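You operate a simulated robot arm through the tools that you are given. There is no shell and no other tool.

Carry out the task below with a simulated robot arm. There is one attempt and no reset: what you move stays moved.

Task
Put things in order on the top of the wooden table. At the end: the clear sample bottle from the top of the wooden table is in the deep green tray; the black cylinder from the top of the wooden table stands where the grey union stood; the grey union from the top of the wooden table is on the brown cartridge carton; the grey dirty cartridge stands where the clear sample bottle stood; whatever was shut is shut again. Leave all else as you found it, and nothing knocked over. Set down upright: union.

Only the result counts: the job must be done as asked and must still hold three seconds after the hand-in. Knocking over, shifting, dropping, spilling or breaking anything else fails it.

Robot
A 6-joint arm with a two-finger parallel gripper, fixed in place. Base frame: the origin is on the floor under the middle of its stand, x ahead of it, y to its left, z up; the work surface is at about z = 740. Lengths are in mm, angles in degrees, forces in N, time in s.
With the tool pointing down near the work surface it reaches from about 280 to 740 mm from the base axis. Its first joint turns from -66.0 to 66.0 degrees. Payload 2.45 kg.
The tool frame sits at the grasp point between the pads (the TCP): z along the fingers, y along the line on which they close. The tips reach 24 mm beyond it. Largest opening 68 mm; finger width 17, thickness 10; the body of the gripper, 40 by 70 mm, starts 41 mm behind the TCP.
Orientation is that of the tool frame in the base frame, as a unit quaternion [w, x, y, z]. With the fingers straight down and closing along the base's y, the tool's x points along the base's -x, its y along +y and its z along -z.

Tools
- The arm moves only by the tool servo_tool. Its argument "increments" is a list that holds one entry, the list of rows, each a list of 7 numbers: the gripper command, from -1 (fully open) to 1 (shut), values between in proportion, then the shift along the tool's x, y, z in units of 20 mm (1.0 is 20 mm), then the turn, a rotation vector about the tool's x, y, z in units of 5 degrees (1.0 is 5 degrees). In form: [[[grip, tx, ty, tz, ax, ay, az], ...]]. A call has 1 to 20 rows; each row shifts and turns the commanded pose from where the row before left it, along the tool's axes as they then stand. A call with a number of a shift or a turn outside -1 to 1 is refused whole. A row lasts 0.2 s, in which the tool goes at most 50 mm and 8.6 degrees; a call with a longer step from one row to the next is refused whole, and so is a gripper value outside its range. Where a pose cannot be reached the arm comes as near as it can. A force on the tool above 40 N (or 10 N above the force at the start of the call, whichever is more), or a blocked arm, ends the call early, and 0.2 s more pass. Each finger travels about 108 mm/s and halts on what it meets, pressing with about 23 N; the grip force reading is that of the motor and also rises with nothing between the fingers. The clock runs only during rows and for 0.2 s after the last one: add rows that do not move to give the fingers time. The reply holds the time, the measured pose of the TCP, the force on the tool along the base axes, the opening and the grip force, in the units named above and with some noise, with the torque about the TCP (base axes, N m) and any sound that the robot's microphone picked up, and new pictures: "show" is both (left out), scene, wrist or none.
- Cameras (640 x 400 px; columns grow to the right, rows downward): "scene" is fixed at [162.7, 415.1, 1453.3]; the picture's right is [-0.78, -0.63, 0.00], its down [-0.42, 0.52, -0.75] and it looks along [0.47, -0.58, -0.67] (base axes); focal length 310 px, centre (320, 200). "wrist" rides on the gripper at [84, 11, -75] in the tool frame; the picture's right is [-0.13, 0.99, 0.00], its down [-0.60, -0.08, -0.79] and it looks along [-0.79, -0.10, 0.61] (tool axes); focal length 251 px, centre (320, 200). There is no depth. A picture from a camera that has moved, and an enlarged one, comes with that camera's place and axes in the base frame and with its lens.
- inspect(camera, box): a new picture of the part [left, top, right, bottom] of that camera's present view, enlarged. The clock stands still meanwhile.
- sign_off(): hands the job in; it is judged then, once.

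Nothing tells you positions but the pictures and the camera data. Unless the task says otherwise, let go and move clear before handing in.

The tools are called after "Emit:" as name(argument=value, ...) on one line, values as JSON. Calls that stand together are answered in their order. servo_tool: Moves the arm, as the interface text tells. Its arguments: {"type":"object","properties":{"increments":{"type":"array","items":{"type":"array","items":{"type":"array","items":{"type":"number"}}}},"show":{"type":"string","enum":["both","scene","wrist","none"]}},"required":["increments"]} The other tools are called the same way: inspect (camera, box) takes an enlarged picture of a part of a camera's view; sign_off () hands the job in.

At the start:

```text
time: 0.0
position: [426.2, -89.6, 1117.1]
tool_rot: [0.0, 0.0, 1.0, -0.001]
contact_force: [0.4, 0.3, -0.5]
wrist_torque: [0.0, 0.02, -0.01]
opening: 68.0
grasp_force: 0.1
```

scene: 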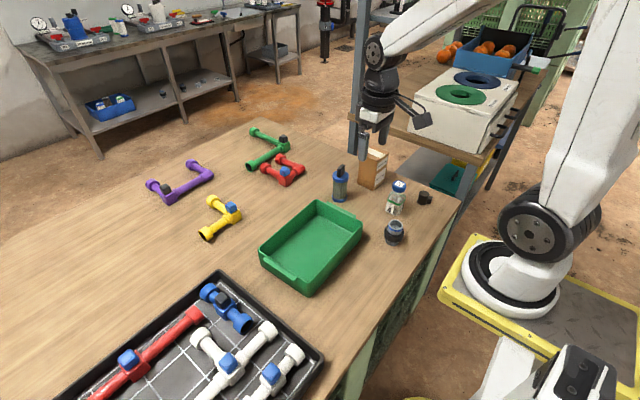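
wrist: 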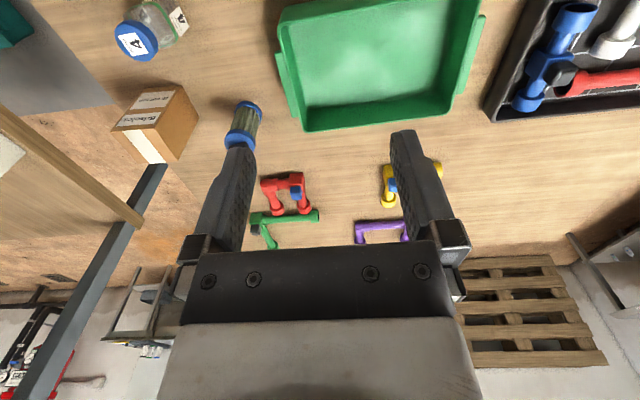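

I see a wooden table with a green tray, a carton, a blue-capped cartridge, a clear bottle with a blue lid, a dark union and a small black cylinder. I'll enlarge the views before moving anything.

Emit:
inspect(camera="scene", box=[300, 130, 460, 250])

Emit:
inspect(camera="wrist", box=[80, 0, 320, 150])

Emit:
inspect(camera="scene", box=[120, 100, 380, 300])

```text
3.33 times, centred on (380, 190) of scene
camera zoom: at [162.7, 415.1, 1453.3], right [-0.78, -0.63, 0.0], down [-0.42, 0.52, -0.75], along [0.47, -0.58, -0.67], focal length 1034 px, centre (120, 233)
```

zoom: 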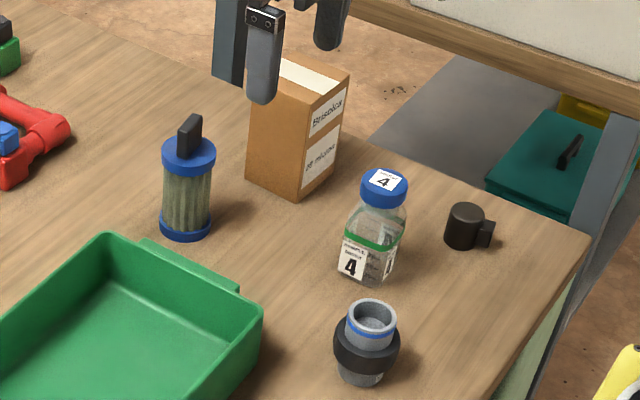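

```text
2.67 times, centred on (200, 75) of wrist
camera zoom: at [342.3, -78.2, 1192.2], right [0.13, 0.99, 0.0], down [0.6, -0.08, 0.79], along [0.79, -0.1, -0.61], focal length 670 px, centre (640, 533)
```

zoom: 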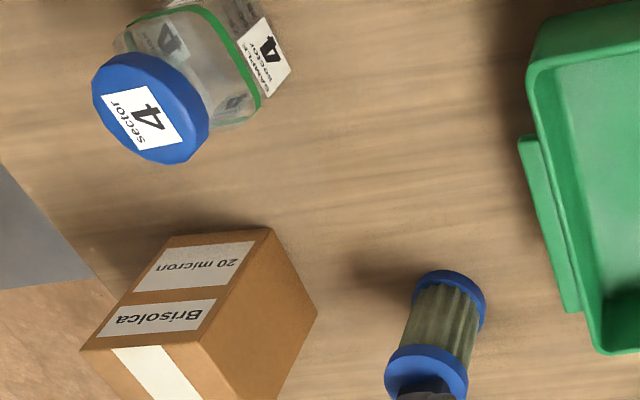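

```text
2.00 times, centred on (250, 200) of scene
camera zoom: at [162.7, 415.1, 1453.3], right [-0.78, -0.63, 0.0], down [-0.42, 0.52, -0.75], along [0.47, -0.58, -0.67], focal length 620 px, centre (460, 200)
```

zoom: 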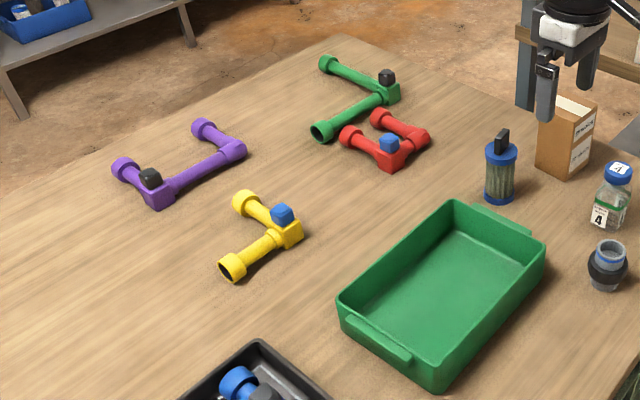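

The cartridge on the table looks grey-green, but "whatever was shut" suggests something closed is involved. I'll look at the rest of the scene before I decide.

Emit:
inspect(camera="scene", box=[380, 0, 600, 140])

Emit:
inspect(camera="scene", box=[370, 120, 530, 220])

Emit:
inspect(camera="scene", box=[0, 0, 320, 200])

Emit:
inspect(camera="scene", box=[420, 220, 640, 400])

Emit:
inspect(camera="wrist", box=[0, 0, 160, 400])

Emit:
inspect(camera="scene", box=[300, 140, 380, 220])

```text
2.86 times, centred on (490, 70) of scene
camera zoom: at [162.7, 415.1, 1453.3], right [-0.78, -0.63, 0.0], down [-0.42, 0.52, -0.75], along [0.47, -0.58, -0.67], focal length 886 px, centre (-166, 571)
```

zoom: 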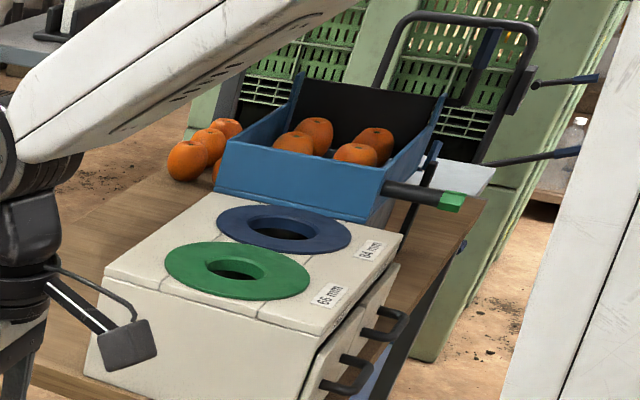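

```text
4.00 times, centred on (450, 170) of scene
camera zoom: at [162.7, 415.1, 1453.3], right [-0.78, -0.63, 0.0], down [-0.42, 0.52, -0.75], along [0.47, -0.58, -0.67], focal length 1240 px, centre (-200, 320)
```

zoom: 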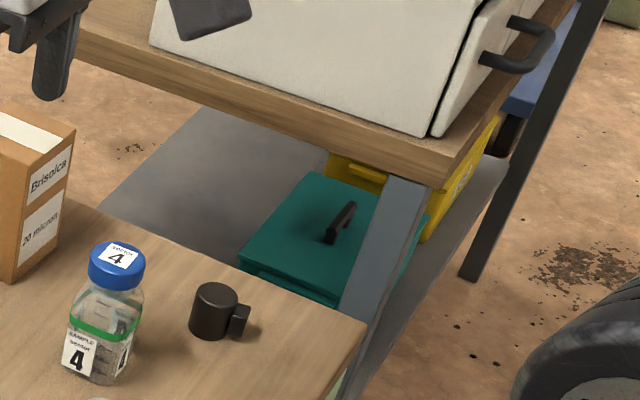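

```text
2.00 times, centred on (160, 100) of scene
camera zoom: at [162.7, 415.1, 1453.3], right [-0.78, -0.63, 0.0], down [-0.42, 0.52, -0.75], along [0.47, -0.58, -0.67], focal length 620 px, centre (640, 400)
```

zoom: 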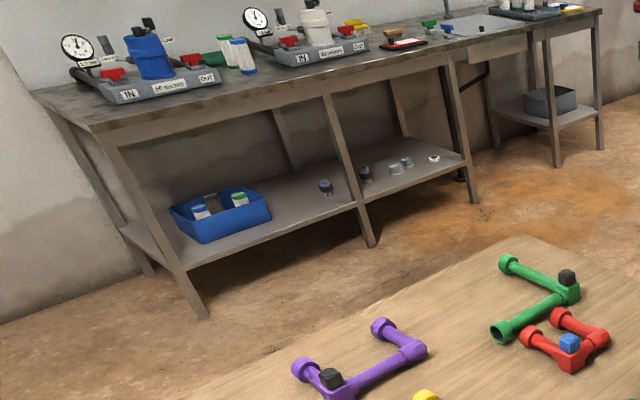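

```text
2.22 times, centred on (530, 310) of scene
camera zoom: at [162.7, 415.1, 1453.3], right [-0.78, -0.63, 0.0], down [-0.42, 0.52, -0.75], along [0.47, -0.58, -0.67], focal length 689 px, centre (-147, -44)
```

zoom: 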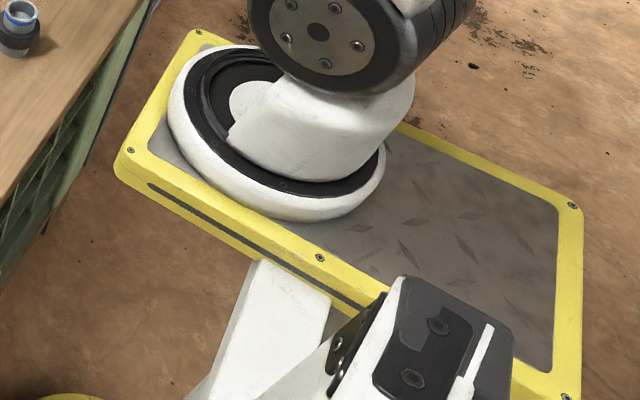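

```text
1.00 times, centred on (80, 200) of wrist (not enlarged: the box is as wide or as high as the picture)
camera zoom: at [342.3, -78.2, 1192.2], right [0.13, 0.99, 0.0], down [0.6, -0.08, 0.79], along [0.79, -0.1, -0.61], focal length 251 px, centre (560, 200)
```

zoom: 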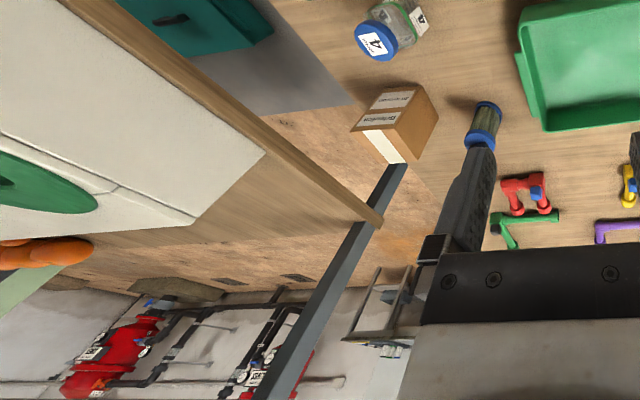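

```text
5.00 times, centred on (340, 180) of scene
camera zoom: at [162.7, 415.1, 1453.3], right [-0.78, -0.63, 0.0], down [-0.42, 0.52, -0.75], along [0.47, -0.58, -0.67], focal length 1550 px, centre (220, 300)
```

zoom: 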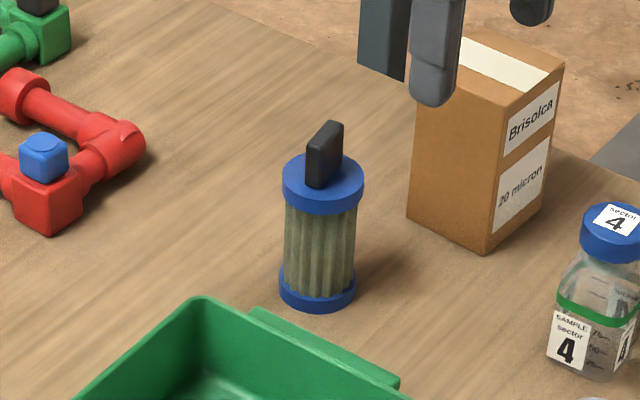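

The blue-capped cartridge with dirty grey pleats is the only cartridge within reach, so I take it as the grey dirty one. My rough positions are bottle (438,-310), union (378,-192), black cylinder (383,-415), cartridge (614,-252) and carton (580,-400). Next I'll move to a viewpoint and yaw the wrist camera towards them.

Emit:
servo_tool(increments=[[[-1, 0.96, -0.4, 0.87, 0, 0, 0], [-1, 0.96, -0.4, 0.87, 0, 0, 0], [-1, 0.96, -0.4, 0.87, 0, 0, 0], [-1, 0.96, -0.4, 0.87, 0, 0, 0], [-1, 0.96, -0.4, 0.87, 0, 0, 0], [-1, 0, 0, 0, 0, 0, 1], [-1, 0, 0, 0, 0, 0, 1], [-1, 0, 0, 0, 0, 0, 1], [-1, 0, 0, 0, 0, 0, 1], [-1, 0, 0, 0, 0, 0, 1], [-1, 0, 0, 0, 0, 0, 1], [-1, 0, 0, 0, 0, 0, 1], [-1, 0, 0, 0, 0, 0, 1], [-1, 0, 0, 0, 0, 0, 1], [-1, 0, 0, 0, 0, 0, 1], [-1, 0, 0, 0, 0, 0, 1], [-1, 0, 0, 0, 0, 0, 1], [-1, 0, 0, 0, 0, 0, 0]]])

```text
time: 3.8
position: [330.4, -127.2, 1031.0]
tool_rot: [-0.001, 0.501, 0.866, 0.001]
contact_force: [-0.1, 0.2, -0.1]
wrist_torque: [0.01, -0.03, 0.01]
opening: 68.1
grasp_force: 0.0
camera wrist: at [298.2, -50.4, 1105.5], right [0.92, 0.38, 0.0], down [0.23, -0.56, 0.79], along [0.3, -0.73, -0.61], focal length 251 px, centre (320, 200)
```

scene: 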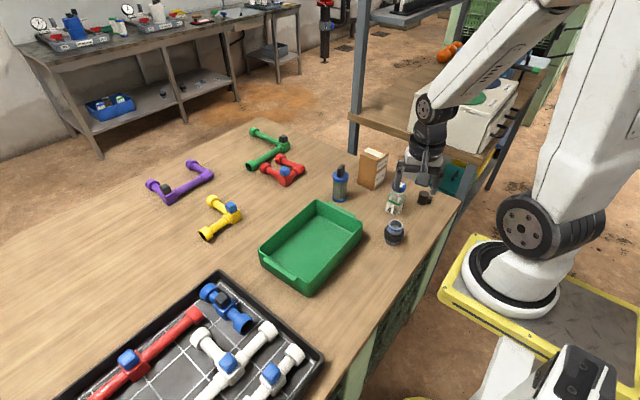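
wrist: 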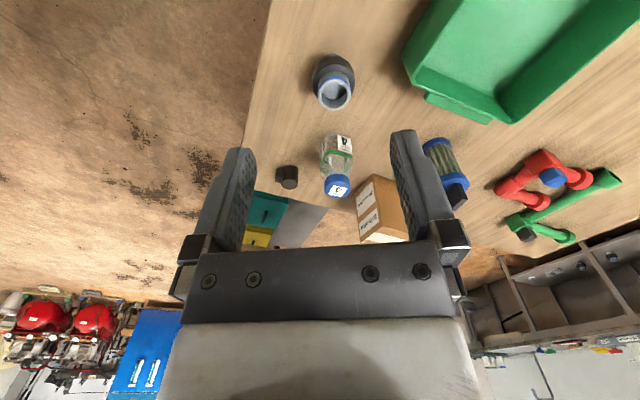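

The wrist camera sees every target from here. I'll enlarge this view to measure them more closely.

Emit:
inspect(camera="wrist", box=[260, 30, 500, 180])

Emit:
inspect(camera="wrist", box=[270, 120, 430, 220])

Emit:
inspect(camera="scene", box=[240, 180, 400, 300])

Emit:
inspect(camera="scene", box=[320, 130, 480, 250])

```text
2.67 times, centred on (380, 105) of wrist
camera zoom: at [298.2, -50.4, 1105.5], right [0.92, 0.38, 0.0], down [0.23, -0.56, 0.79], along [0.3, -0.73, -0.61], focal length 670 px, centre (160, 453)
```

zoom: 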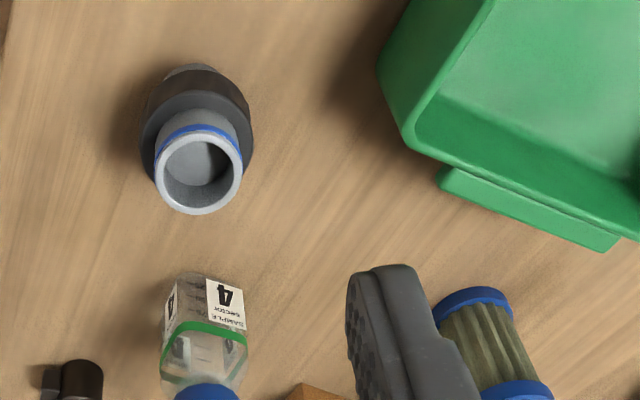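

```text
4.00 times, centred on (350, 170) of wrist
camera zoom: at [298.2, -50.4, 1105.5], right [0.92, 0.38, 0.0], down [0.23, -0.56, 0.79], along [0.3, -0.73, -0.61], focal length 1006 px, centre (200, 320)
```

zoom: 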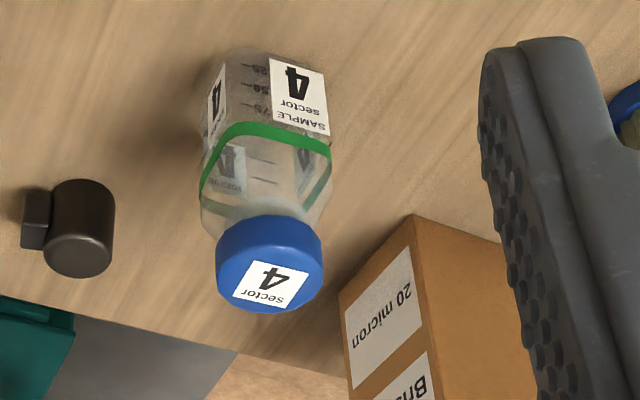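

```text
3.33 times, centred on (320, 240) of scene
camera zoom: at [162.7, 415.1, 1453.3], right [-0.78, -0.63, 0.0], down [-0.42, 0.52, -0.75], along [0.47, -0.58, -0.67], focal length 1034 px, centre (320, 67)
```

zoom: 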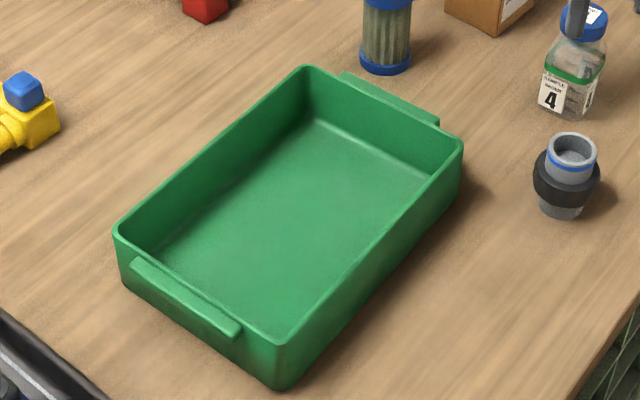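

```text
3.33 times, centred on (400, 190) of scene
camera zoom: at [162.7, 415.1, 1453.3], right [-0.78, -0.63, 0.0], down [-0.42, 0.52, -0.75], along [0.47, -0.58, -0.67], focal length 1034 px, centre (53, 233)
```

zoom: 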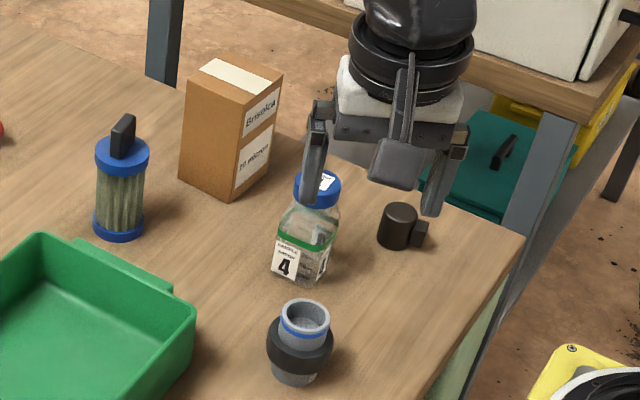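

Triangulating both views puts the bottle's cap top near (450,-341,831) and the union near (382,-203). Next I'll move above the bottle at about z=960 to refine that from closer.

Emit:
servo_tool(increments=[[[-1, -0.942, -0.011, 0.273, 0, 0, 0], [-1, -0.942, -0.011, 0.273, 0, 0, 0], [-1, -0.942, -0.011, 0.273, 0, 0, 0], [-1, -0.942, -0.011, 0.273, 0, 0, 0], [-1, -0.942, -0.011, 0.273, 0, 0, 0], [-1, -0.942, -0.011, 0.273, 0, 0, 0], [-1, -0.942, -0.011, 0.273, 0, 0, 0], [-1, -0.942, -0.011, 0.273, 0, 0, 0], [-1, -0.942, -0.011, 0.273, 0, 0, 0], [-1, -0.942, -0.011, 0.273, 0, 0, 0], [-1, -0.942, -0.011, 0.273, 0, 0, 0], [-1, -0.942, -0.011, 0.273, 0, 0, 0], [-1, -0.942, -0.011, 0.273, 0, 0, 0], [-1, 0, 0, 0, 0, 0, 0]]])

```text
time: 6.8
position: [450.1, -341.1, 958.3]
tool_rot: [0.0, 0.5, 0.866, 0.0]
contact_force: [-0.7, 0.2, -0.3]
wrist_torque: [-0.01, 0.0, 0.03]
opening: 68.1
grasp_force: 0.0
camera wrist: at [417.7, -263.6, 1033.3], right [0.92, 0.38, 0.0], down [0.23, -0.56, 0.79], along [0.3, -0.73, -0.61], focal length 251 px, centre (320, 200)
```

scene: 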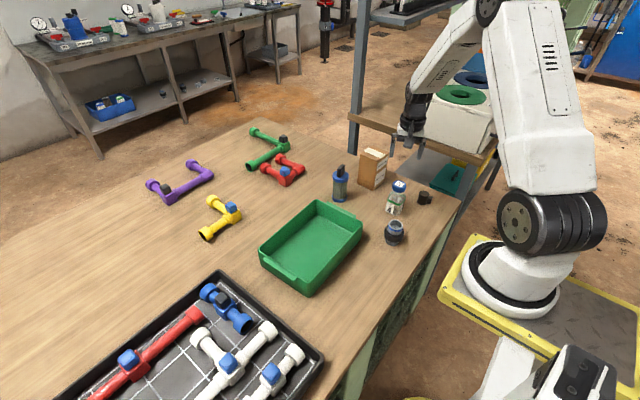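
wrist: 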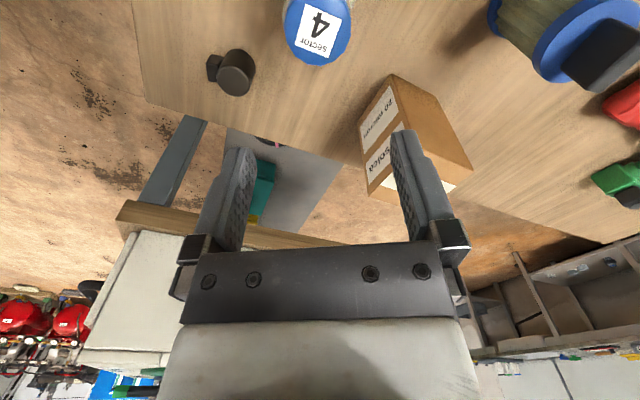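

The two wrist views agree on the cap top at about (438,-317,857), nearer than my first estimate. I'll enlarge this view for the cylinder and carton as well.

Emit:
inspect(camera="wrist", box=[180, 0, 500, 200])

Emit:
inspect(camera="wrist", box=[480, 0, 640, 100])

```text
2.00 times, centred on (340, 100) of wrist
camera zoom: at [417.7, -263.6, 1033.3], right [0.92, 0.38, 0.0], down [0.23, -0.56, 0.79], along [0.3, -0.73, -0.61], focal length 503 px, centre (280, 400)
```

zoom: 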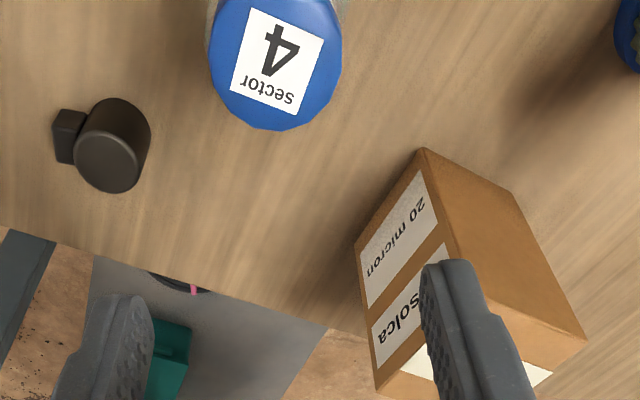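

```text
4.00 times, centred on (560, 50) of wrist
camera zoom: at [417.7, -263.6, 1033.3], right [0.92, 0.38, 0.0], down [0.23, -0.56, 0.79], along [0.3, -0.73, -0.61], focal length 1006 px, centre (-640, 800)
```

zoom: 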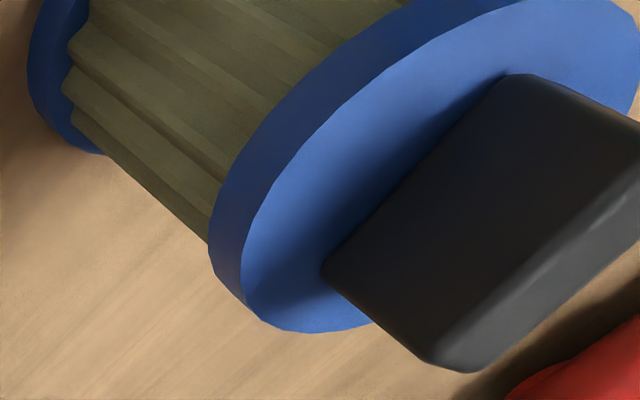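

The black cylinder's top is at about (385,-417,780). The carton spans x 547–614 and y -438 to -364, with its top at z≈868. I'll centre over the bottle and come down to z≈920 for a check.

Emit:
servo_tool(increments=[[[-1, 0.6825, 0.0475, 0, 0, 0, 0], [-1, 0.6825, 0.0475, 0, 0, 0, 0], [-1, 0, 0, 0.95, 0, 0, 0], [-1, 0, 0, 0.95, 0, 0, 0], [-1, 0, 0, 0, 0, 0, 0]]])

Emit:
inspect(camera="wrist", box=[200, 0, 440, 150])

Emit:
inspect(camera="scene", box=[340, 120, 460, 220])

```text
time: 8.0
position: [437.3, -317.1, 920.1]
tool_rot: [0.0, 0.5, 0.866, 0.0]
contact_force: [-0.1, 0.0, 0.2]
wrist_torque: [-0.01, -0.02, -0.01]
opening: 68.0
grasp_force: 0.1
camera wrist: at [404.7, -239.3, 994.8], right [0.92, 0.38, 0.0], down [0.23, -0.56, 0.79], along [0.3, -0.73, -0.61], focal length 251 px, centre (320, 200)
```

scene: 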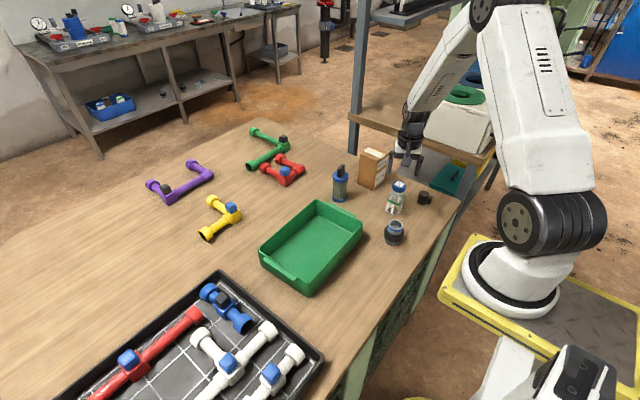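
wrist: 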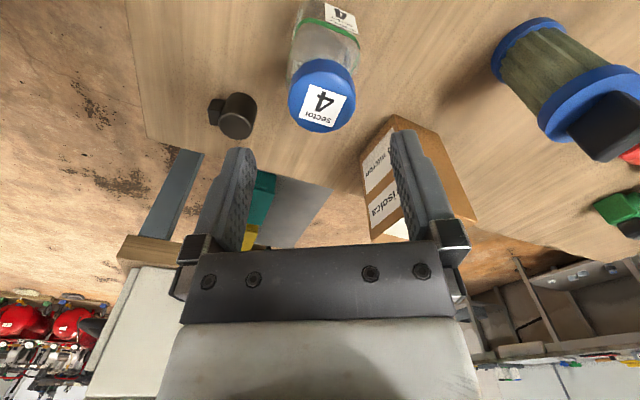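

```text
2.67 times, centred on (320, 75) of wrist
camera zoom: at [404.7, -239.3, 994.8], right [0.92, 0.38, 0.0], down [0.23, -0.56, 0.79], along [0.3, -0.73, -0.61], focal length 670 px, centre (320, 533)
```

zoom: 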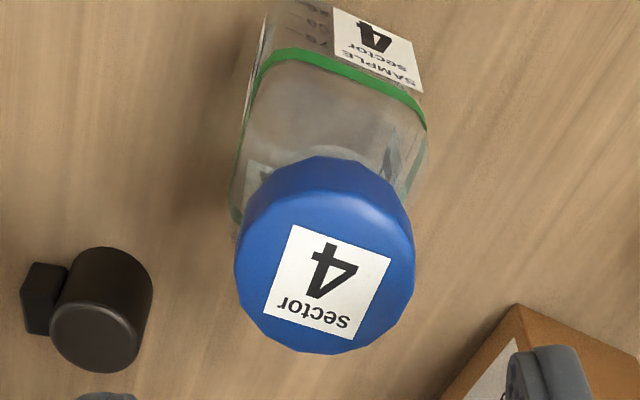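

```text
4.00 times, centred on (400, 170) of scene
camera zoom: at [162.7, 415.1, 1453.3], right [-0.78, -0.63, 0.0], down [-0.42, 0.52, -0.75], along [0.47, -0.58, -0.67], focal length 1240 px, centre (0, 320)
```

zoom: 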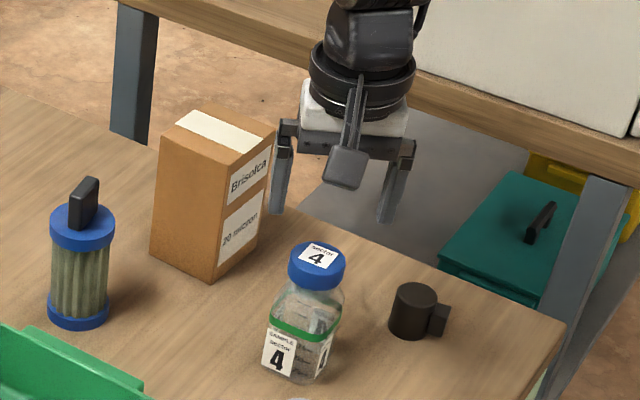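

The cap refines to about (439,-319), spanning z 833–853 and 40 mm wide. I'll descend so the fingertips sit at the bottom of the cap.

Emit:
servo_tool(increments=[[[-1, -0.125, 0.026, 0, 0, 0, 0], [-1, 0, 0, 0.85, 0, 0, 0], [-1, 0, 0, 0.85, 0, 0, 0], [-1, 0, 0, 0.85, 0, 0, 0], [-1, 0, 0, 0.8, 0, 0, 0], [-1, 0, 0, 0, 0, 0, 0]]])

Emit:
inspect(camera="scene", box=[350, 140, 450, 220])

```text
time: 9.4
position: [439.9, -320.2, 853.2]
tool_rot: [0.0, 0.499, 0.867, 0.0]
contact_force: [0.1, -0.6, -1.0]
wrist_torque: [0.0, -0.04, 0.0]
opening: 67.9
grasp_force: 0.0
camera wrist: at [407.2, -242.0, 928.6], right [0.92, 0.38, 0.0], down [0.23, -0.56, 0.79], along [0.3, -0.73, -0.61], focal length 251 px, centre (320, 200)
```

scene: 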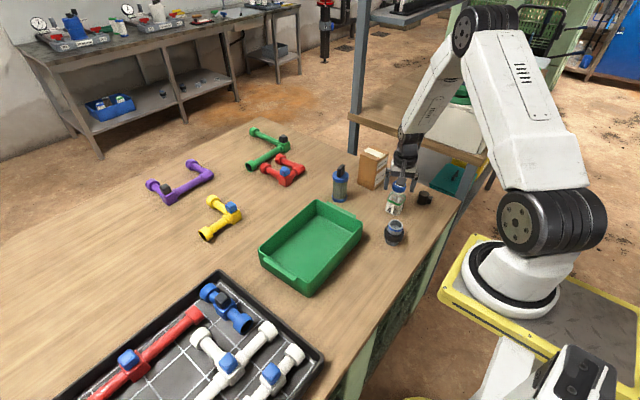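
wrist: 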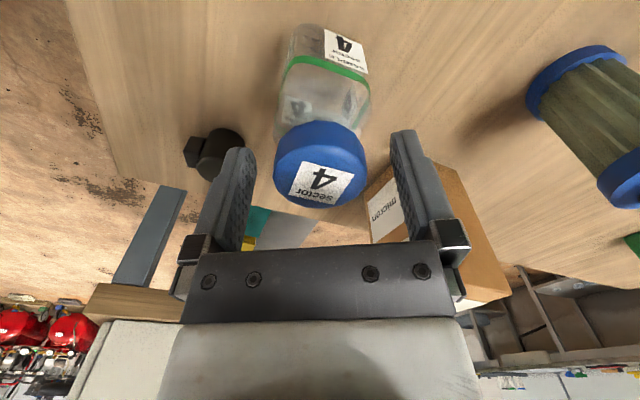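

```text
5.00 times, centred on (400, 180) of scene
camera zoom: at [162.7, 415.1, 1453.3], right [-0.78, -0.63, 0.0], down [-0.42, 0.52, -0.75], along [0.47, -0.58, -0.67], focal length 1550 px, centre (-80, 300)
```

zoom: 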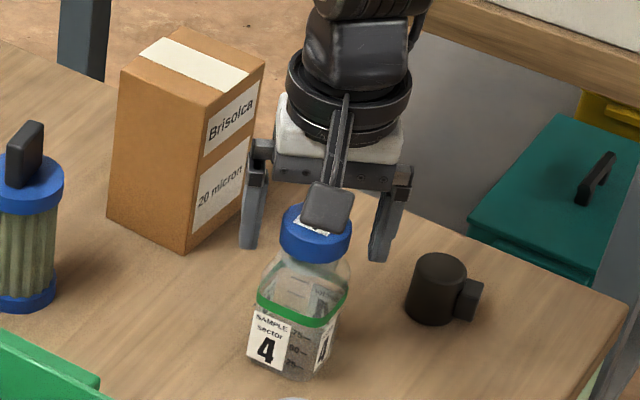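

The cap sits centred between the fingers at TCP height, so I'll close on it.

Emit:
servo_tool(increments=[[[0.2, 0, 0, 0, 0, 0, 0], [0.6, 0, 0, 0, 0, 0, 0], [1, 0, 0, 0, 0, 0, 0], [1, 0, 0, 0, 0, 0, 0], [1, 0, 0, 0, 0, 0, 0]]])

Emit:
inspect(camera="scene", box=[350, 140, 450, 220])

```text
time: 10.6
position: [439.6, -319.9, 852.4]
tool_rot: [0.0, 0.5, 0.866, 0.0]
contact_force: [0.3, 0.3, -0.4]
wrist_torque: [-0.02, -0.03, 0.01]
opening: 40.9
grasp_force: 22.7
camera wrist: at [407.1, -241.9, 928.7], right [0.92, 0.38, 0.0], down [0.23, -0.56, 0.79], along [0.3, -0.73, -0.61], focal length 251 px, centre (320, 200)
```

scene: 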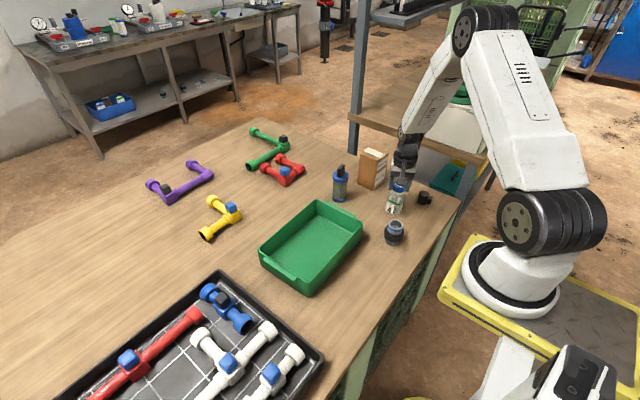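
wrist: 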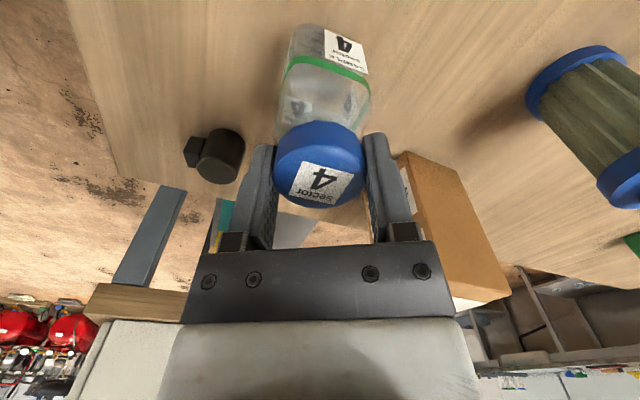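

```text
5.00 times, centred on (400, 180) of scene
camera zoom: at [162.7, 415.1, 1453.3], right [-0.78, -0.63, 0.0], down [-0.42, 0.52, -0.75], along [0.47, -0.58, -0.67], focal length 1550 px, centre (-80, 300)
```

zoom: 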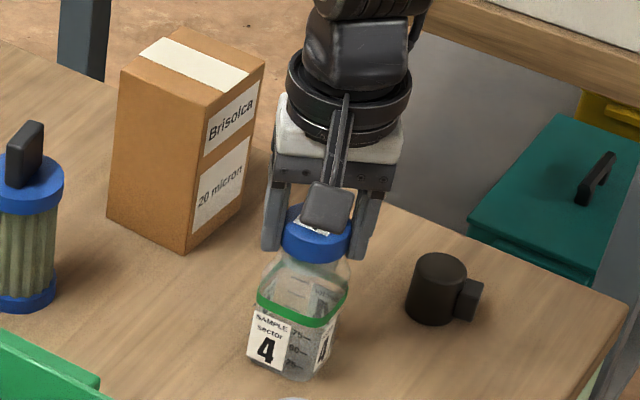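

The bottle is gripped at 40.9 mm, so its spot is recorded as (439.6,-319.9). I'll lift it about 140 mm and check it before travelling.

Emit:
servo_tool(increments=[[[1, 0, 0, -0.3, 0, 0, 0], [1, 0, 0, -0.7, 0, 0, 0], [1, 0, 0, -1, 0, 0, 0], [1, 0, 0, -1, 0, 0, 0], [1, 0, 0, -1, 0, 0, 0], [1, 0, 0, -1, 0, 0, 0], [1, 0, 0, -1, 0, 0, 0], [1, 0, 0, -0.7, 0, 0, 0], [1, 0, 0, -0.3, 0, 0, 0], [1, 0, 0, 0, 0, 0, 0]]])

```text
time: 12.8
position: [438.7, -317.7, 992.4]
tool_rot: [0.0, 0.5, 0.866, 0.001]
contact_force: [0.8, 0.2, -0.7]
wrist_torque: [0.02, -0.01, 0.02]
opening: 40.8
grasp_force: 23.5
camera wrist: at [407.0, -240.7, 1068.4], right [0.92, 0.38, 0.0], down [0.23, -0.56, 0.79], along [0.3, -0.73, -0.61], focal length 251 px, centre (320, 200)
```

scene: 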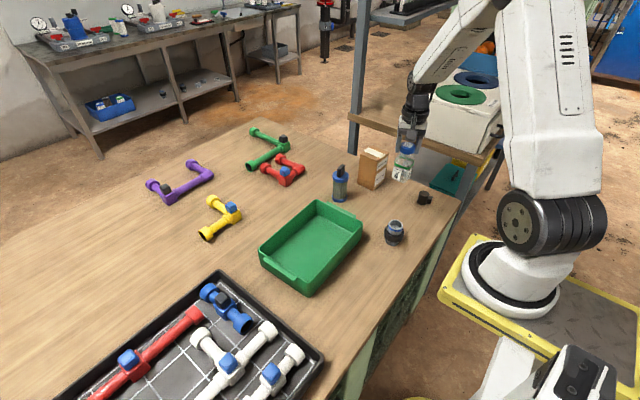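
wrist: 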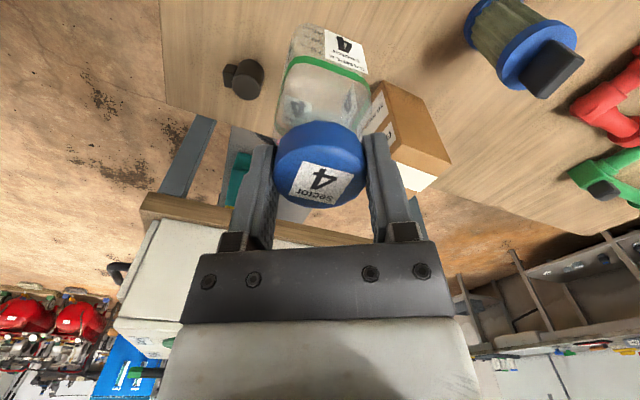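

The bottle is hanging straight. I'll carry it over towards the middle of the green tray at about (535,-30).

Emit:
servo_tool(increments=[[[1, 0.3, 0.35, 0, 0, 0, 0], [1, 0.676, 0.759, 0, 0, 0, 0], [1, 0.676, 0.759, 0, 0, 0, 0], [1, 0.676, 0.759, 0, 0, 0, 0], [1, 0.676, 0.759, 0, 0, 0, 0], [1, 0.676, 0.759, 0, 0, 0, 0], [1, 0.676, 0.759, 0, 0, 0, 0], [1, 0.676, 0.759, 0, 0, 0, 0], [1, 0.676, 0.759, 0, 0, 0, 0], [1, 0.676, 0.759, 0, 0, 0, 0], [1, 0.676, 0.759, 0, 0, 0, 0], [1, 0.676, 0.759, 0, 0, 0, 0], [1, 0.676, 0.759, 0, 0, 0, 0], [1, 0.676, 0.759, 0, 0, 0, 0], [1, 0.676, 0.759, 0, 0, 0, 0], [1, 0.376, 0.4, 0, 0, 0, 0], [1, 0, 0, 0, 0, 0, 0]]])

Emit:
inspect(camera="scene", box=[220, 140, 420, 300])

```text
time: 16.4
position: [537.4, -28.9, 992.8]
tool_rot: [0.0, 0.5, 0.866, -0.001]
contact_force: [0.2, -0.2, -0.7]
wrist_torque: [0.01, -0.01, 0.04]
opening: 40.8
grasp_force: 23.0
camera wrist: at [504.1, 48.1, 1068.5], right [0.92, 0.38, 0.0], down [0.23, -0.56, 0.79], along [0.3, -0.73, -0.61], focal length 251 px, centre (320, 200)
```

scene: 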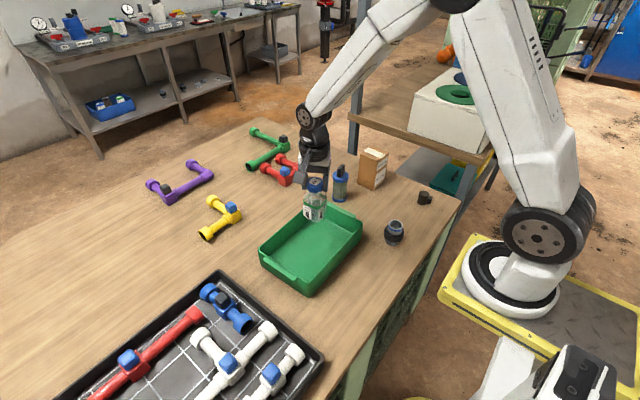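
wrist: 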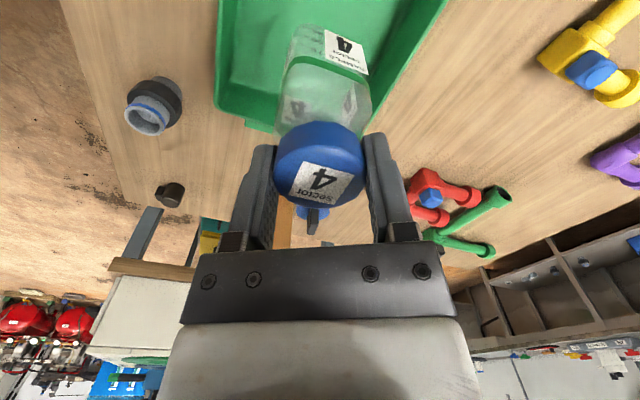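

```text
2.50 times, centred on (320, 220) of scene
camera zoom: at [162.7, 415.1, 1453.3], right [-0.78, -0.63, 0.0], down [-0.42, 0.52, -0.75], along [0.47, -0.58, -0.67], focal length 775 px, centre (320, 150)
```

zoom: 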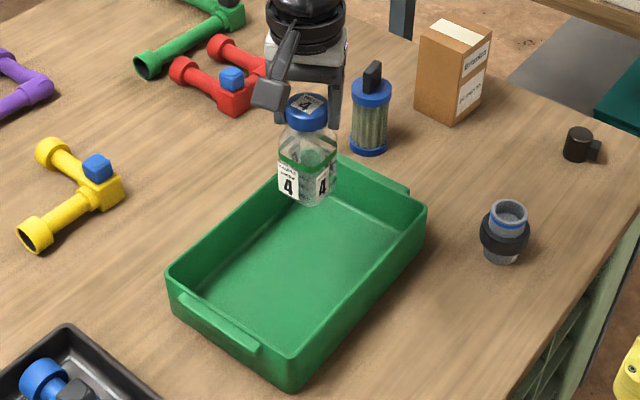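

The tray rim spans x≈455–631 and y≈-159 to 115, and the bottle is well inside it. I'll lower it to just above the tray floor.

Emit:
servo_tool(increments=[[[1, 0, 0, 0.5, 0, 0, 0], [1, 0, 0, 1, 0, 0, 0], [1, 0, 0, 1, 0, 0, 0], [1, 0, 0, 1, 0, 0, 0], [1, 0, 0, 1, 0, 0, 0], [1, 0, 0, 1, 0, 0, 0], [1, 0, 0, 0.5, 0, 0, 0], [1, 0, 0, 0.25, 0, 0, 0], [1, 0, 0, 0, 0, 0, 0]]])

Emit:
inspect(camera="scene", box=[240, 160, 400, 280])

```text
time: 18.4
position: [536.3, -29.7, 867.9]
tool_rot: [0.0, 0.5, 0.866, 0.0]
contact_force: [0.1, 0.3, -0.6]
wrist_torque: [0.0, -0.01, -0.02]
opening: 40.8
grasp_force: 22.7
camera wrist: at [503.0, 48.3, 944.4], right [0.92, 0.38, 0.0], down [0.23, -0.56, 0.79], along [0.3, -0.73, -0.61], focal length 251 px, centre (320, 200)
```

scene: 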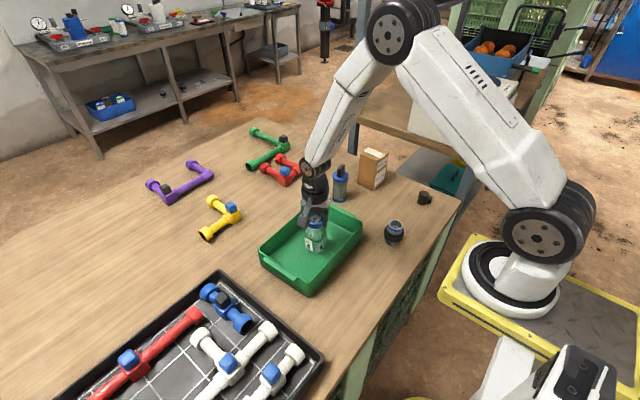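
wrist: 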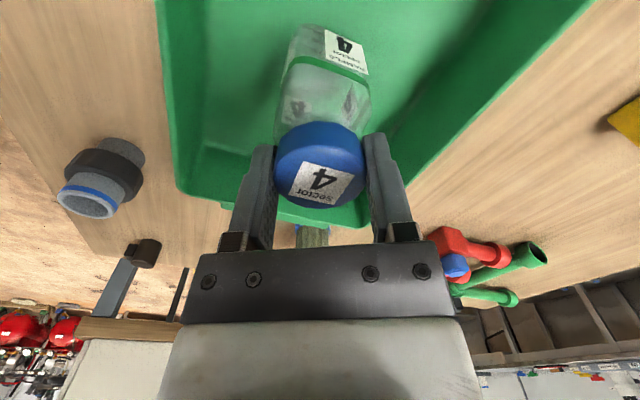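

```text
3.33 times, centred on (320, 220) of scene
camera zoom: at [162.7, 415.1, 1453.3], right [-0.78, -0.63, 0.0], down [-0.42, 0.52, -0.75], along [0.47, -0.58, -0.67], focal length 1034 px, centre (320, 133)
```

zoom: 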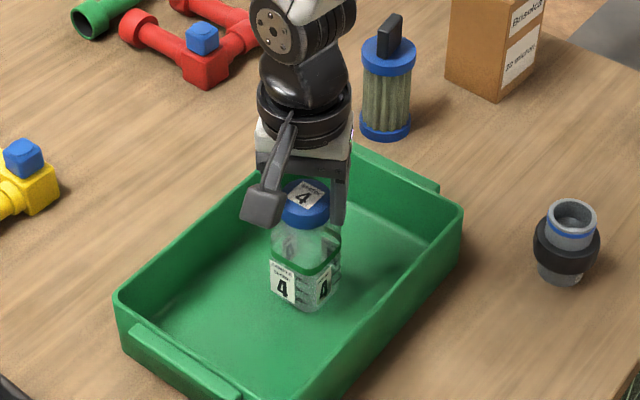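

The bottle is about 15 mm above the floor. I'll lower it slowly and watch the force reading.

Emit:
servo_tool(increments=[[[1, 0, 0, 0.2, 0, 0, 0], [1, 0, 0, 0.15, 0, 0, 0], [1, 0, 0, 0.1, 0, 0, 0], [1, 0, 0, 0, 0, 0, 0]]], show="none")

Emit:
servo_tool(increments=[[[1, 0, 0, 0.075, 0, 0, 0], [1, 0, 0, 0, 0, 0, 0]]], show="none")

Emit:
servo_tool(increments=[[[1, 0, 0, 0.075, 0, 0, 0], [1, 0, 0, 0, 0, 0, 0]]], show="scene")

```text
time: 19.4
position: [537.6, -29.0, 859.2]
tool_rot: [0.001, 0.501, 0.866, 0.0]
contact_force: [-1.8, -0.4, 7.1]
wrist_torque: [0.0, 0.2, 0.03]
opening: 40.8
grasp_force: 23.3
```

```text
time: 20.0
position: [537.2, -30.4, 859.0]
tool_rot: [0.002, 0.5, 0.866, 0.0]
contact_force: [-5.3, -0.7, 26.7]
wrist_torque: [-0.05, 0.3, 0.03]
opening: 40.5
grasp_force: 22.9
```

```text
time: 20.6
position: [535.8, -30.2, 855.9]
tool_rot: [0.002, 0.5, 0.866, 0.0]
contact_force: [-0.7, -4.9, 25.5]
wrist_torque: [-0.24, 0.09, 0.03]
opening: 40.6
grasp_force: 23.2
```

scene: 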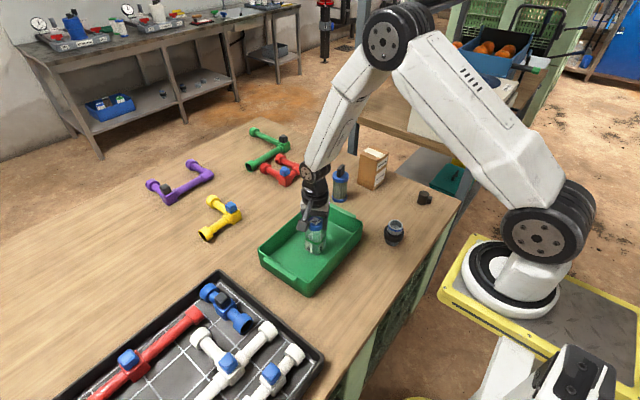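

The bottle is on the tray floor with some press on it. I'll ease up 2 mm, then open the fingers gently.

Emit:
servo_tool(increments=[[[1, 0, 0, -0.1, 0, 0, 0], [1, 0, 0, 0, 0, 0, 0]]], show="none")

```text
time: 21.2
position: [534.1, -28.4, 856.6]
tool_rot: [-0.002, 0.5, 0.866, -0.001]
contact_force: [0.5, 1.0, 0.3]
wrist_torque: [0.02, -0.01, -0.01]
opening: 40.6
grasp_force: 22.8
heard: snap
```

I heard a snap, so I'll look before doing anything else.

Emit:
inspect(camera="scene", box=[260, 180, 380, 280])

Emit:
inspect(camera="wrist", box=[200, 0, 440, 250])

Emit:
inspect(camera="scene", box=[0, 0, 640, 400])

```text
4.00 times, centred on (320, 230) of scene
camera zoom: at [162.7, 415.1, 1453.3], right [-0.78, -0.63, 0.0], down [-0.42, 0.52, -0.75], along [0.47, -0.58, -0.67], focal length 1240 px, centre (320, 80)
```

zoom: 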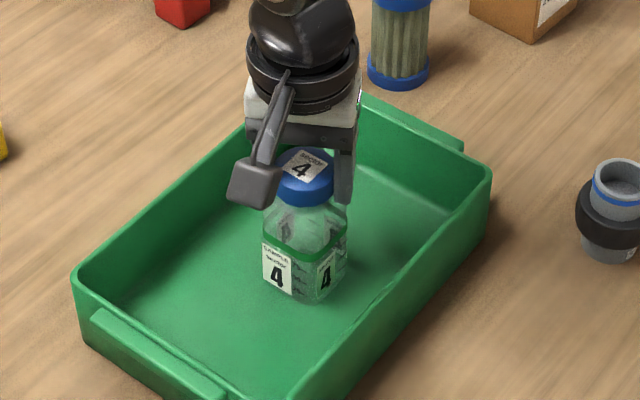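

```text
1.60 times, centred on (320, 125) of wrist
camera zoom: at [501.4, 48.7, 932.6], right [0.92, 0.38, -0.01], down [0.24, -0.56, 0.79], along [0.3, -0.73, -0.61], focal length 402 px, centre (320, 320)
```

zoom: 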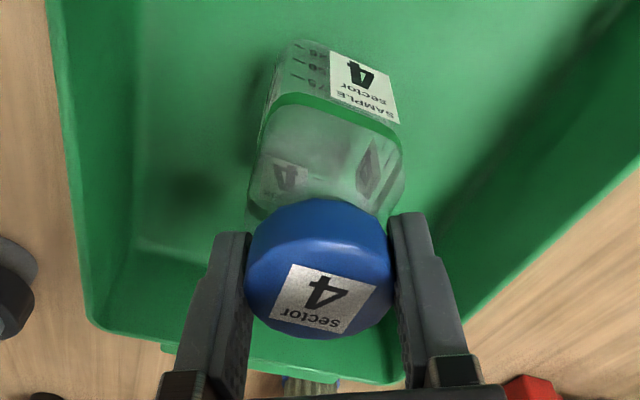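

```text
1.00 times, centred on (320, 200) of scene (not enlarged: the box is as wide or as high as the picture)
camera zoom: at [162.7, 415.1, 1453.3], right [-0.78, -0.63, 0.0], down [-0.42, 0.52, -0.75], along [0.47, -0.58, -0.67], focal length 310 px, centre (320, 200)
```

zoom: 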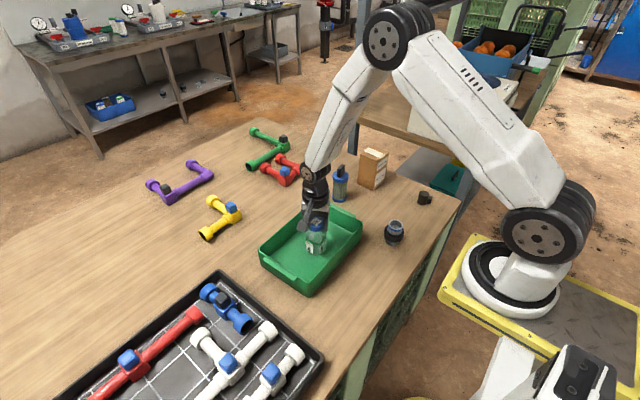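

The bottle and lid look intact and upright. To see whether the lid has come loose, I'll lift a few millimetres and check that the body follows.

Emit:
servo_tool(increments=[[[1, 0, 0, -0.1, 0, 0, 0], [1, 0, 0, -0.2, 0, 0, 0], [1, 0, 0, 0, 0, 0, 0]]], show="wrist")

Emit:
inspect(camera="scene", box=[280, 190, 360, 270])

Emit:
inspect(camera="wrist", box=[240, 0, 400, 220])

```text
time: 22.0
position: [537.1, -30.0, 863.2]
tool_rot: [0.0, 0.5, 0.866, 0.0]
contact_force: [-0.1, 0.0, -0.1]
wrist_torque: [0.03, 0.02, -0.01]
opening: 40.8
grasp_force: 23.0
camera wrist: at [503.2, 47.7, 939.5], right [0.92, 0.38, 0.0], down [0.23, -0.56, 0.79], along [0.3, -0.73, -0.61], focal length 251 px, centre (320, 200)
```

wrist: 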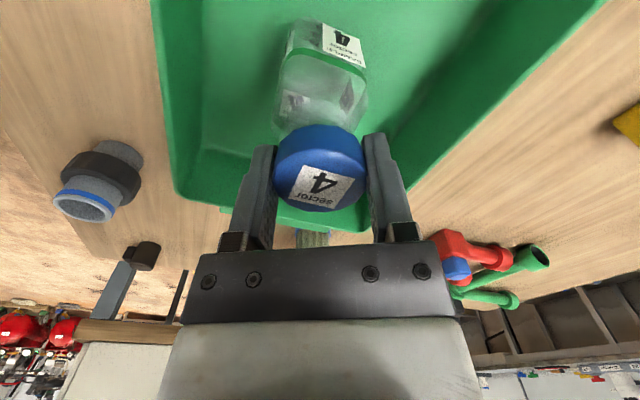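

```text
5.00 times, centred on (320, 230) of scene
camera zoom: at [162.7, 415.1, 1453.3], right [-0.78, -0.63, 0.0], down [-0.42, 0.52, -0.75], along [0.47, -0.58, -0.67], focal length 1550 px, centre (320, 50)
```

zoom: 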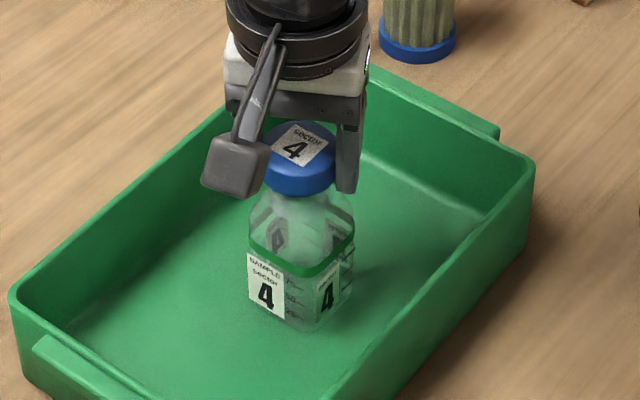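

```text
1.82 times, centred on (320, 110) of wrist
camera zoom: at [503.2, 47.7, 939.5], right [0.92, 0.38, 0.0], down [0.23, -0.56, 0.79], along [0.3, -0.73, -0.61], focal length 457 px, centre (320, 364)
```

zoom: 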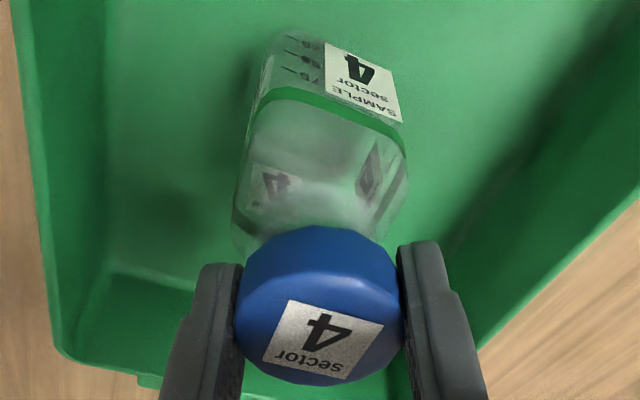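

The gap between lid and body has grown by about 8 mm, so the snap was the lid popping off. The body is still standing directly underneath. I'll lower the lid straight back down to reseat it.

Emit:
servo_tool(increments=[[[1, 0, 0, 0.1, 0, 0, 0], [1, 0, 0, 0.1, 0, 0, 0], [1, 0, 0, 0, 0, 0, 0]]], show="wrist")

```text
time: 22.8
position: [536.1, -29.3, 859.5]
tool_rot: [0.0, 0.5, 0.866, 0.0]
contact_force: [-0.2, -0.6, -0.2]
wrist_torque: [-0.03, -0.01, 0.01]
opening: 40.5
grasp_force: 22.6
camera wrist: at [503.4, 47.9, 935.3], right [0.92, 0.38, 0.0], down [0.23, -0.56, 0.79], along [0.3, -0.73, -0.61], focal length 251 px, centre (320, 200)
```

wrist: 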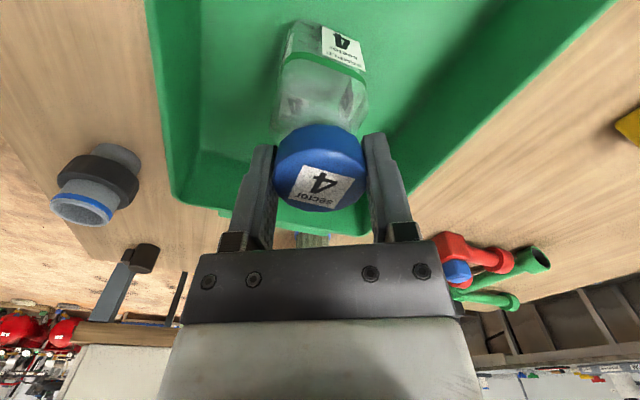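

The lid is still just above the body with no contact yet. I'll keep going down in small steps.

Emit:
servo_tool(increments=[[[1, 0, 0, 0.1, 0, 0, 0], [1, 0, 0, 0, 0, 0, 0]]], show="none")

```text
time: 23.4
position: [536.0, -29.1, 858.0]
tool_rot: [0.0, 0.5, 0.866, 0.0]
contact_force: [0.7, -0.6, -0.5]
wrist_torque: [0.0, 0.03, -0.02]
opening: 40.7
grasp_force: 22.6
```

Emit:
servo_tool(increments=[[[1, 0, 0, 0.06, 0, 0, 0], [1, 0, 0, 0, 0, 0, 0]]], show="none")

```text
time: 24.0
position: [535.7, -30.1, 856.5]
tool_rot: [0.0, 0.5, 0.866, 0.001]
contact_force: [-0.2, 0.8, 0.0]
wrist_torque: [0.02, 0.01, 0.0]
opening: 40.6
grasp_force: 22.7
```

Emit:
servo_tool(increments=[[[1, 0, 0, 0.05, 0, 0, 0], [1, 0, 0, 0, 0, 0, 0]]], show="none")

```text
time: 24.6
position: [535.0, -30.0, 856.5]
tool_rot: [0.0, 0.5, 0.866, 0.0]
contact_force: [-0.3, -0.7, 1.6]
wrist_torque: [-0.01, 0.02, 0.02]
opening: 40.7
grasp_force: 23.1
```

Emit:
servo_tool(increments=[[[1, 0, 0, 0.05, 0, 0, 0], [1, 0, 0, 0, 0, 0, 0]]], show="wrist")

Emit:
inspect(camera="scene", box=[280, 190, 360, 270])

Emit:
inspect(camera="wrist", box=[240, 0, 400, 220])

```text
time: 25.2
position: [536.7, -30.9, 855.9]
tool_rot: [0.001, 0.499, 0.867, 0.0]
contact_force: [-1.4, -1.2, 12.8]
wrist_torque: [0.02, 0.09, 0.0]
opening: 40.7
grasp_force: 22.7
camera wrist: at [503.7, 48.0, 931.2], right [0.92, 0.38, 0.0], down [0.23, -0.56, 0.79], along [0.31, -0.73, -0.61], focal length 251 px, centre (320, 200)
```

wrist: 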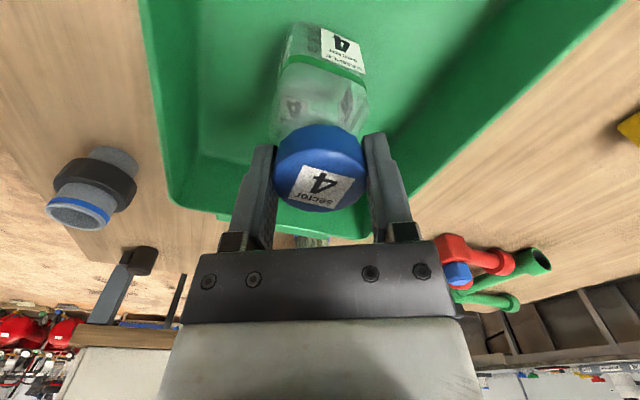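

```text
5.00 times, centred on (320, 230) of scene
camera zoom: at [162.4, 415.1, 1453.3], right [-0.78, -0.63, 0.0], down [-0.42, 0.52, -0.75], along [0.47, -0.58, -0.67], focal length 1550 px, centre (320, 50)
```

zoom: 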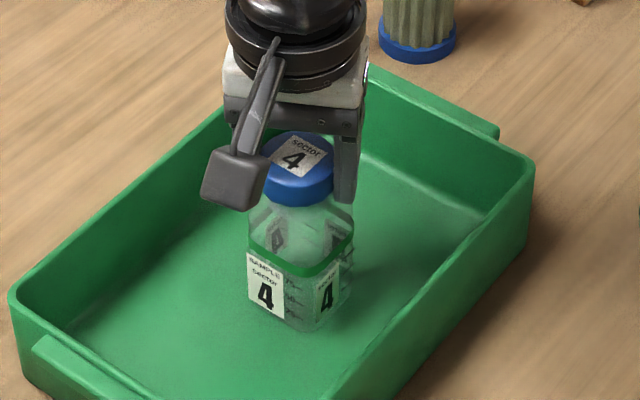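

```text
1.82 times, centred on (320, 110) of wrist
camera zoom: at [503.7, 48.0, 931.2], right [0.92, 0.38, 0.0], down [0.23, -0.56, 0.79], along [0.31, -0.73, -0.61], focal length 457 px, centre (320, 364)
```

zoom: 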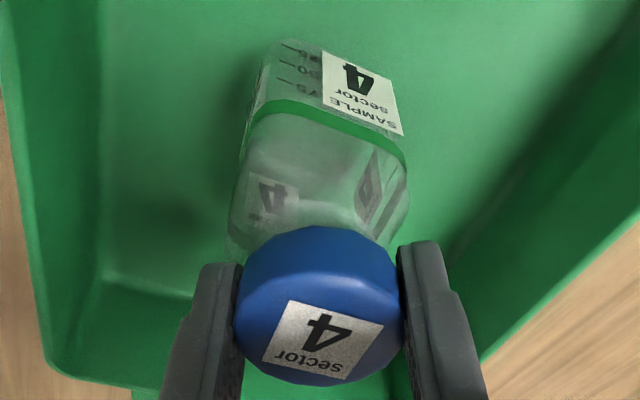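

The lid is meeting resistance at 12.8 N and looks about 2–3 mm high, probably sitting on the neck's snap ridge. It is aligned, so I'll press a little further.

Emit:
servo_tool(increments=[[[1, 0, 0, 0.05, 0, 0, 0], [1, 0, 0, 0, 0, 0, 0]]], show="none")

```text
time: 25.8
position: [537.9, -29.7, 855.6]
tool_rot: [0.002, 0.5, 0.866, 0.001]
contact_force: [-1.7, -0.2, 26.5]
wrist_torque: [0.04, 0.21, 0.02]
opening: 40.5
grasp_force: 23.2
```

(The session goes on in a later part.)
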